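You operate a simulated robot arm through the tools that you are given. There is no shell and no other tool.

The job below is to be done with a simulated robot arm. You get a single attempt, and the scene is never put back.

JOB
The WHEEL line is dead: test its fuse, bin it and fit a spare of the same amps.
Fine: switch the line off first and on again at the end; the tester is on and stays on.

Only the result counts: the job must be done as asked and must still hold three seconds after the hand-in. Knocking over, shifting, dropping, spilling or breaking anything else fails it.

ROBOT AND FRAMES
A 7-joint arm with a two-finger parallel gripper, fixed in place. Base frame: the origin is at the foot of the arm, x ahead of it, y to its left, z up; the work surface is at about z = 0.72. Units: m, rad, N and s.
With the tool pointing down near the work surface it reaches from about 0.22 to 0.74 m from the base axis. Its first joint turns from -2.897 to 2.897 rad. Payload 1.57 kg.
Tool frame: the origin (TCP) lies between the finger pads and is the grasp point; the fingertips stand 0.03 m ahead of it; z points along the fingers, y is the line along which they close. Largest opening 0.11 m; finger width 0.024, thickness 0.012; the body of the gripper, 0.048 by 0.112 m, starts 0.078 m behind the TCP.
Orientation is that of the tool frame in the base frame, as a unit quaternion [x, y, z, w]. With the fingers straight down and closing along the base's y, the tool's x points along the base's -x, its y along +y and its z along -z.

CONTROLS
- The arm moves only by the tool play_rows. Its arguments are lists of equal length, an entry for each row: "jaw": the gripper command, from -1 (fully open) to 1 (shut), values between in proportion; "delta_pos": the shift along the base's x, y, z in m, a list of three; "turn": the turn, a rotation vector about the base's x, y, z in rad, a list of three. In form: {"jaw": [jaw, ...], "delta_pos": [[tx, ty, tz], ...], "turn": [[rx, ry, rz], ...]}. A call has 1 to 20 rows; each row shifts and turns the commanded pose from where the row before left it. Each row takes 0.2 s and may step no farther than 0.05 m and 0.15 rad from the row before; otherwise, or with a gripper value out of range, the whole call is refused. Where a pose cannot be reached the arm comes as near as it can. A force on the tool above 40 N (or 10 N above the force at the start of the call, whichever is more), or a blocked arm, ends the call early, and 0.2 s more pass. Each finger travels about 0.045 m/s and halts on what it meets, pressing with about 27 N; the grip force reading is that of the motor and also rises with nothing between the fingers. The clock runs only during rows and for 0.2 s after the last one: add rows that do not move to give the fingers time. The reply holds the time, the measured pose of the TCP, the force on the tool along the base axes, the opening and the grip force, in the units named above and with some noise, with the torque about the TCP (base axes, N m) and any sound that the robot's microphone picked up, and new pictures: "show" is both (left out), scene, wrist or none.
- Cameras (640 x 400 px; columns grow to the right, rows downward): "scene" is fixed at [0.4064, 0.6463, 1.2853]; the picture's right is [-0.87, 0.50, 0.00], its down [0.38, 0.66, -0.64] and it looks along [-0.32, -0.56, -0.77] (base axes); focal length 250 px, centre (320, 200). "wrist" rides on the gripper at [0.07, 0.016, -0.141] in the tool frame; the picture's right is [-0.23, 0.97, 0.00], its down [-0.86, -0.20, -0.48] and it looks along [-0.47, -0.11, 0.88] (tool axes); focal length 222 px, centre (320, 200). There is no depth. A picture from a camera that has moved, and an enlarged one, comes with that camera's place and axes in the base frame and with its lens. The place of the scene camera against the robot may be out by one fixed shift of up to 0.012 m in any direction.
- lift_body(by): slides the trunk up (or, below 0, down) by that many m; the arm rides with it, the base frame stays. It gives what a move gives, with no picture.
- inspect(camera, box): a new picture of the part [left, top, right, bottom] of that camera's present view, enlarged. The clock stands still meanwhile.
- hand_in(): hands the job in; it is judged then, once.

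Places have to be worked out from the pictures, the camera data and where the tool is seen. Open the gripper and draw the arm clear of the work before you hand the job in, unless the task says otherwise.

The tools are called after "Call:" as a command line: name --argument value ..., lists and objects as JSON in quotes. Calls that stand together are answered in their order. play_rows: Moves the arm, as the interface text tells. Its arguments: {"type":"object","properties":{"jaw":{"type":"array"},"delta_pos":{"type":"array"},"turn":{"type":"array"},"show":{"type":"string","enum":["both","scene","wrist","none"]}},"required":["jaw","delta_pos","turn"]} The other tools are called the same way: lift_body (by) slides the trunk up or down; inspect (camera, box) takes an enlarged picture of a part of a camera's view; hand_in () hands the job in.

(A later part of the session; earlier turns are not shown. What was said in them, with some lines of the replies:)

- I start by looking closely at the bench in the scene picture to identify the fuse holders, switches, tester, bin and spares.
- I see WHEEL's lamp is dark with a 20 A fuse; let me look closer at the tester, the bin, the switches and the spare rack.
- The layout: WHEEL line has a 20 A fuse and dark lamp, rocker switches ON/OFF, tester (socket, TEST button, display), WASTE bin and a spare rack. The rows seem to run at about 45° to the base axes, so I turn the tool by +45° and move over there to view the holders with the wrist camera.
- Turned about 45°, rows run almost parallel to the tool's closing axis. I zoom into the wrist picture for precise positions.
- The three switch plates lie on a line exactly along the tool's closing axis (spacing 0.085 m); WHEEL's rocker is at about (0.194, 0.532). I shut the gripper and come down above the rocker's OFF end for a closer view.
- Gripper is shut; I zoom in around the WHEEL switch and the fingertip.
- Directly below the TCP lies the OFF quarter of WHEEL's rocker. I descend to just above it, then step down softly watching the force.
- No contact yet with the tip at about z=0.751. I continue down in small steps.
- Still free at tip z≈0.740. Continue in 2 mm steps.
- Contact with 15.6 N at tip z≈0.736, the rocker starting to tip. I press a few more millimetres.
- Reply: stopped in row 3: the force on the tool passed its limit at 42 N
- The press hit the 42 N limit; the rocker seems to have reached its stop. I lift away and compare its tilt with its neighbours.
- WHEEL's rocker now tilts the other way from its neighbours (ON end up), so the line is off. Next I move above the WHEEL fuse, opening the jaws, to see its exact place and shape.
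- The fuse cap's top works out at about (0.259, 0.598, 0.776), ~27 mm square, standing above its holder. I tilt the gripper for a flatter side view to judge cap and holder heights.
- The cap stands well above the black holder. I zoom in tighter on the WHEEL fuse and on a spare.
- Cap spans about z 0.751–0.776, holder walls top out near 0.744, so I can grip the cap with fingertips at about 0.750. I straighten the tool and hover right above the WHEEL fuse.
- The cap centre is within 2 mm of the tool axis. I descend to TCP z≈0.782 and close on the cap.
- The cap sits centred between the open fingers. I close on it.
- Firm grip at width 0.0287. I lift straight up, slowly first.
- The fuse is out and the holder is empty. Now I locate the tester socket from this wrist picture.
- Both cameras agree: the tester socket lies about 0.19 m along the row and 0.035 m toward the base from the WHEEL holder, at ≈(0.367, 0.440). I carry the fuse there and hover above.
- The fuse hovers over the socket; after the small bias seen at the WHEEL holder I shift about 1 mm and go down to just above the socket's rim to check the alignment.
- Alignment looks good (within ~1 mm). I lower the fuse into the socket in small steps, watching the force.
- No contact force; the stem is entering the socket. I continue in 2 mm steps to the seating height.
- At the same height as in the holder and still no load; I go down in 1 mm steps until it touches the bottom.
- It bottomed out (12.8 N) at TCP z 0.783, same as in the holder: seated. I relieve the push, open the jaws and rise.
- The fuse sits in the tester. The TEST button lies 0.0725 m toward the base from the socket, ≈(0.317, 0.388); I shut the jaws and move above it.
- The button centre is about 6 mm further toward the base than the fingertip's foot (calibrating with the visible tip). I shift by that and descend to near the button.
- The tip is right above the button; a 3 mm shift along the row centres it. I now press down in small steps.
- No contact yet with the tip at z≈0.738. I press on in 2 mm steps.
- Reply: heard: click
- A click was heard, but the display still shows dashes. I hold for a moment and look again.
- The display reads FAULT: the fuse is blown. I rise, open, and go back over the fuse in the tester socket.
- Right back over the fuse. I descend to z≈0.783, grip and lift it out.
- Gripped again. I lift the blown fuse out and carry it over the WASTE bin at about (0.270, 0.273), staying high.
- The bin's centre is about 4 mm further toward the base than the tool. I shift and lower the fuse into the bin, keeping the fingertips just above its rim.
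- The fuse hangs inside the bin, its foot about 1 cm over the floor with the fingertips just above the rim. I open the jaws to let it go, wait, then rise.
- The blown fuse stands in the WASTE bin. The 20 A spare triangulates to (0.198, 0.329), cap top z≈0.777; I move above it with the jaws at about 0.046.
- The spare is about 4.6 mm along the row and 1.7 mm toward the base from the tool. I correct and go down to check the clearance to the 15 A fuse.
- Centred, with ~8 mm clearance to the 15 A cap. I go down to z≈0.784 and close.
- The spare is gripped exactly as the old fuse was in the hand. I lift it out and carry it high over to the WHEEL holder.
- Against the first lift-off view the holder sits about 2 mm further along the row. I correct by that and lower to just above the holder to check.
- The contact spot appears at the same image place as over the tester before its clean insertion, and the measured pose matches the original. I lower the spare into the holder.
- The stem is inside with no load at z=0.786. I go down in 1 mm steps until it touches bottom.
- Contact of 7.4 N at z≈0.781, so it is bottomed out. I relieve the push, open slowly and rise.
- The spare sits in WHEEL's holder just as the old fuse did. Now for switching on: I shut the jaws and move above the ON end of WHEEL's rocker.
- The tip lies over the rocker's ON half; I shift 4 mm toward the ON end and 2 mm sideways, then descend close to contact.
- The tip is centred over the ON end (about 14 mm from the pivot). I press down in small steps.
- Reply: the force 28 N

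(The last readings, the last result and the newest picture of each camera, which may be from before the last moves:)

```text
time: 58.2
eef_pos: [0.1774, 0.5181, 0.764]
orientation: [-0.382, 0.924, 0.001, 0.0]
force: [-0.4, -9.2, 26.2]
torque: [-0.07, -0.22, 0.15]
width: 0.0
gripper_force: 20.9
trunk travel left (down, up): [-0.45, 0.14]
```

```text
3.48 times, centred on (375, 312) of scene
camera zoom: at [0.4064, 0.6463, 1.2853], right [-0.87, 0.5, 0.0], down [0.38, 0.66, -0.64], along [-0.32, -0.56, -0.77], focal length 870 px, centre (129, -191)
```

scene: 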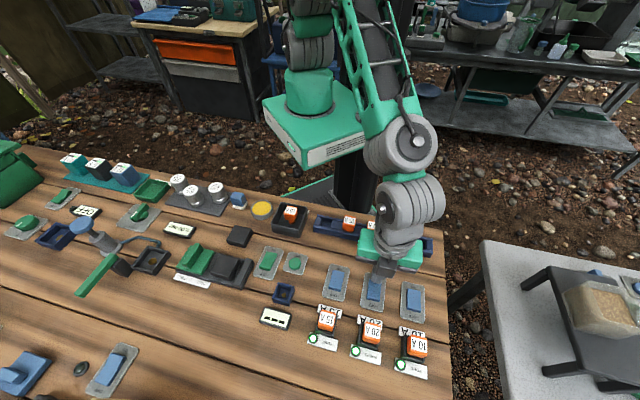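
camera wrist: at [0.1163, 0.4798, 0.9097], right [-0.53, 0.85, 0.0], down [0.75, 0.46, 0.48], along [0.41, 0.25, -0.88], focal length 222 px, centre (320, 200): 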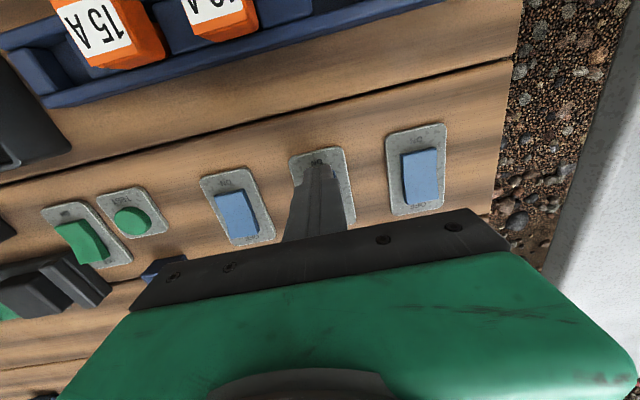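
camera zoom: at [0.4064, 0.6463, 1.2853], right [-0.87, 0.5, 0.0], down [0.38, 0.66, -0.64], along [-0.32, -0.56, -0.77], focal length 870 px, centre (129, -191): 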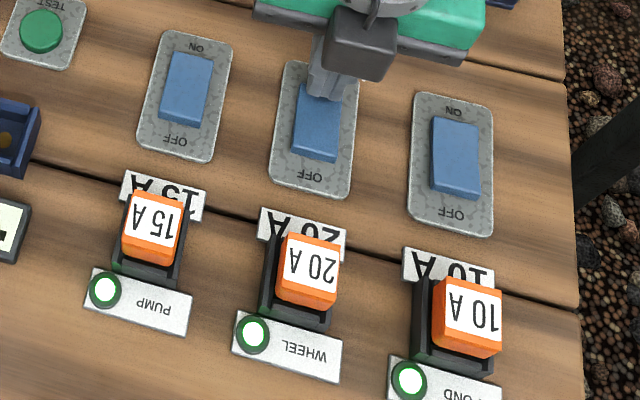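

WHEEL's lamp is now lit green. I lift off and check that it stays on.

Call:
play_rows --jaw '[1, 1, 1, 1, 1, 1]' --delta_pos '[[0, 0, 0.005], [0, 0, 0.02], [0, 0, 0.04], [0, 0, 0.04], [0, 0, 0.04], [0, 0, 0]]' --turn '[[0, 0, 0], [0, 0, 0], [0, 0, 0], [0, 0, 0], [0, 0, 0], [0, 0, 0]]' --show "both"

Call:
inspect --camera "scene" --box '[320, 255, 430, 370]'

Call:
inspect --camera "wrist" --box '[200, 60, 420, 200]'

```text
time: 59.6
eef_pos: [0.1764, 0.5158, 0.9078]
orientation: [-0.383, 0.924, 0.002, -0.001]
force: [-0.2, -0.5, 0.9]
torque: [0.03, -0.02, -0.02]
width: 0.0
gripper_force: 21.5
trunk travel left (down, up): [-0.45, 0.14]
camera wrist: at [0.1165, 0.4783, 1.0486], right [-0.53, 0.85, 0.0], down [0.75, 0.46, 0.48], along [0.41, 0.25, -0.88], focal length 222 px, centre (320, 200)
```

scene: 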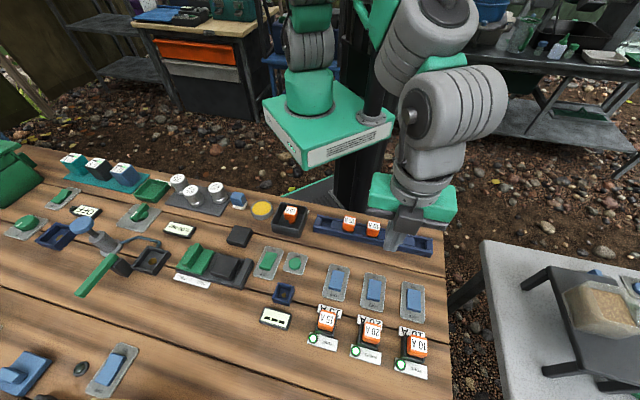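
wrist: 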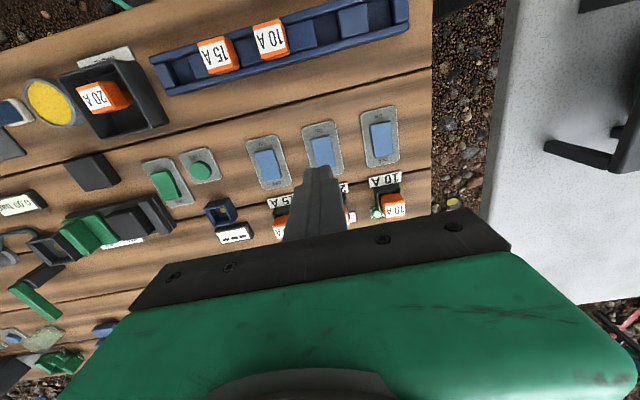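

```text
3.48 times, centred on (375, 312) of scene
camera zoom: at [0.4064, 0.6463, 1.2853], right [-0.87, 0.5, 0.0], down [0.38, 0.66, -0.64], along [-0.32, -0.56, -0.77], focal length 870 px, centre (129, -191)
```

zoom: 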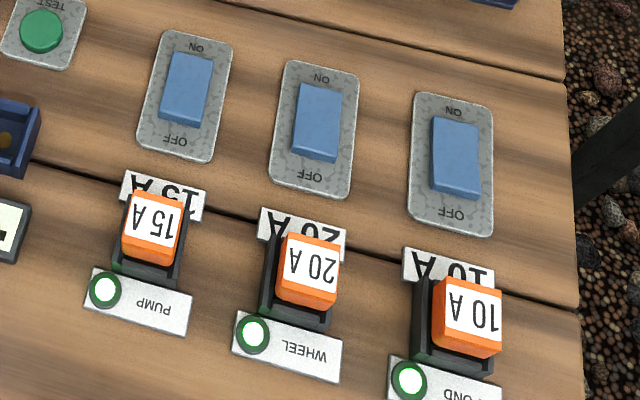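

```text
2.86 times, centred on (310, 130) of wrist
camera zoom: at [0.1165, 0.4783, 1.0486], right [-0.53, 0.85, 0.0], down [0.75, 0.46, 0.48], along [0.41, 0.25, -0.88], focal length 635 px, centre (349, 400)
```

zoom: 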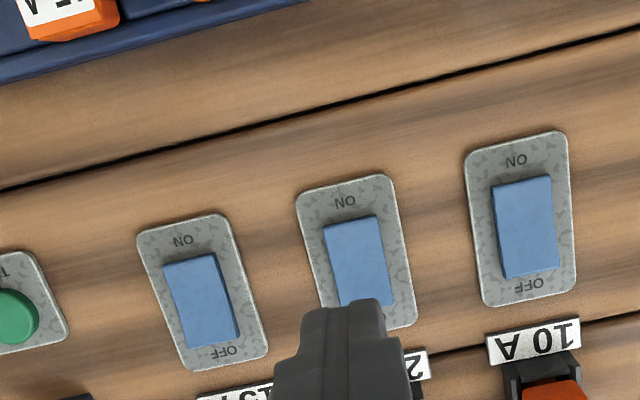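

All three lamps are lit, WHEEL's rocker tilts like its neighbours, and the tester is untouched. I open the gripper and withdraw the arm up and clear.

Call:
play_rows --jaw '[0, -1, -1, -1, -1, -1, -1, -1]' --delta_pos '[[0, 0, 0.04], [0, 0, 0.04], [0, 0, 0.04], [0.02, -0.03, 0.01], [0.02, -0.03, 0], [0.02, -0.03, 0], [0, 0, 0], [0, 0, 0]]' --turn '[[0, 0, 0], [0, 0, 0], [0, 0, 0], [0, 0, 0], [0, 0, 0], [0, 0, 0], [0, 0, 0], [0, 0, 0]]' --show "both"

Call:
inspect --camera "scene" --box '[220, 180, 440, 380]'

Call:
inspect --camera "scene" --box '[320, 255, 430, 370]'

```text
time: 61.4
eef_pos: [0.2372, 0.4288, 1.034]
orientation: [-0.382, 0.924, 0.0, 0.0]
force: [0.5, -0.6, -0.9]
torque: [0.0, 0.03, 0.0]
width: 0.1101
gripper_force: 0.2
trunk travel left (down, up): [-0.45, 0.14]
camera wrist: at [0.176, 0.3899, 1.1745], right [-0.53, 0.85, 0.0], down [0.75, 0.46, 0.48], along [0.41, 0.25, -0.88], focal length 222 px, centre (320, 200)
```

scene: 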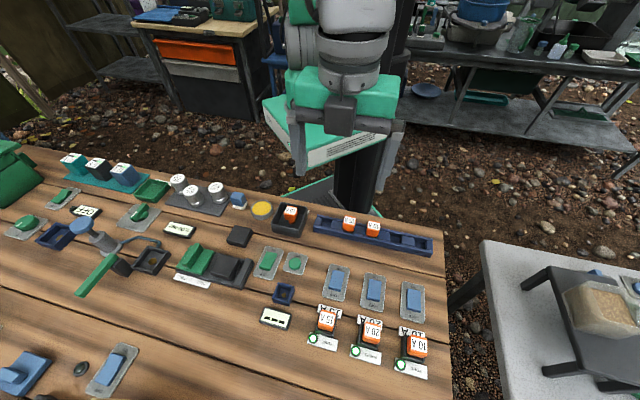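
wrist: 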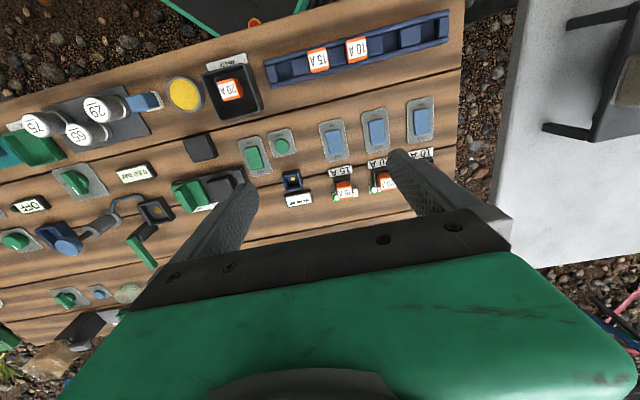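

```text
2.00 times, centred on (330, 280) of scene
camera zoom: at [0.4064, 0.6463, 1.2853], right [-0.87, 0.5, 0.0], down [0.38, 0.66, -0.64], along [-0.32, -0.56, -0.77], focal length 500 px, centre (300, 40)
```

zoom: 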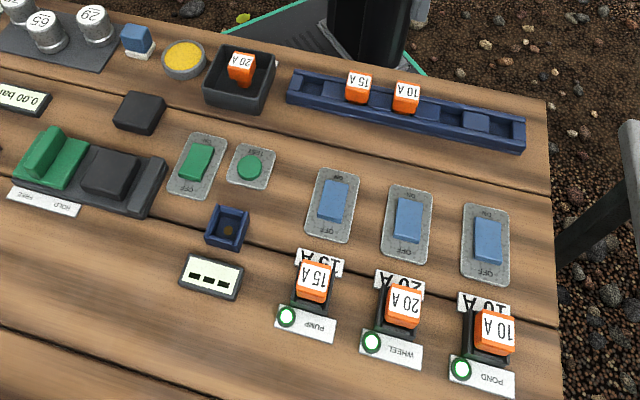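

```text
3.48 times, centred on (375, 312) of scene
camera zoom: at [0.4064, 0.6463, 1.2853], right [-0.87, 0.5, 0.0], down [0.38, 0.66, -0.64], along [-0.32, -0.56, -0.77], focal length 870 px, centre (129, -191)
```

zoom: 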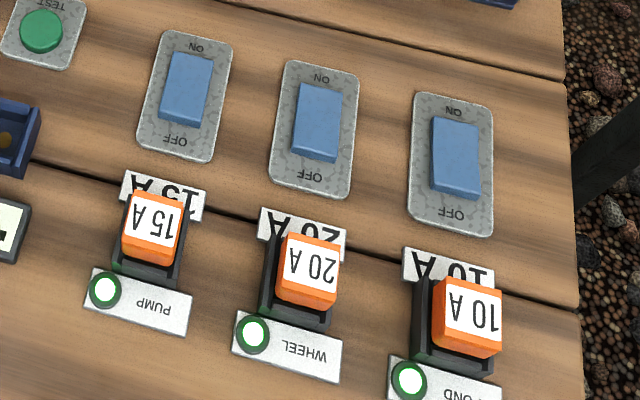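

The blown fuse is in the WASTE bin, the 20 A spare is fitted with WHEEL's lamp lit and its switch ON. The tester is still on, the gripper is open and the arm is clear, so I hand the job in.

Call:
hand_in

```text
The job is handed in.
```

The WHEEL line is back on with a new 20 A fuse, and its lamp is lit green again. The job is handed in, but I only got confirmation that it was received, not a verdict.

- **Line off:** I pressed the WHEEL switch to OFF before touching the fuse.
- **Test:** the old 20 A fuse went into the tester, and pressing TEST showed FAULT.
- **Old fuse:** it is standing upright in the WASTE bin.
- **Spare:** the 20 A spare from the rack is seated in the WHEEL holder, at the same position as the old one.
- **Line on:** I pressed the switch back to ON, and the lamp stayed lit after I let go.

I left the tester's switch ON. The PUMP and POND lines stayed lit, and nothing else looked moved in the last pictures. The gripper is open and the arm is raised clear of the bench.
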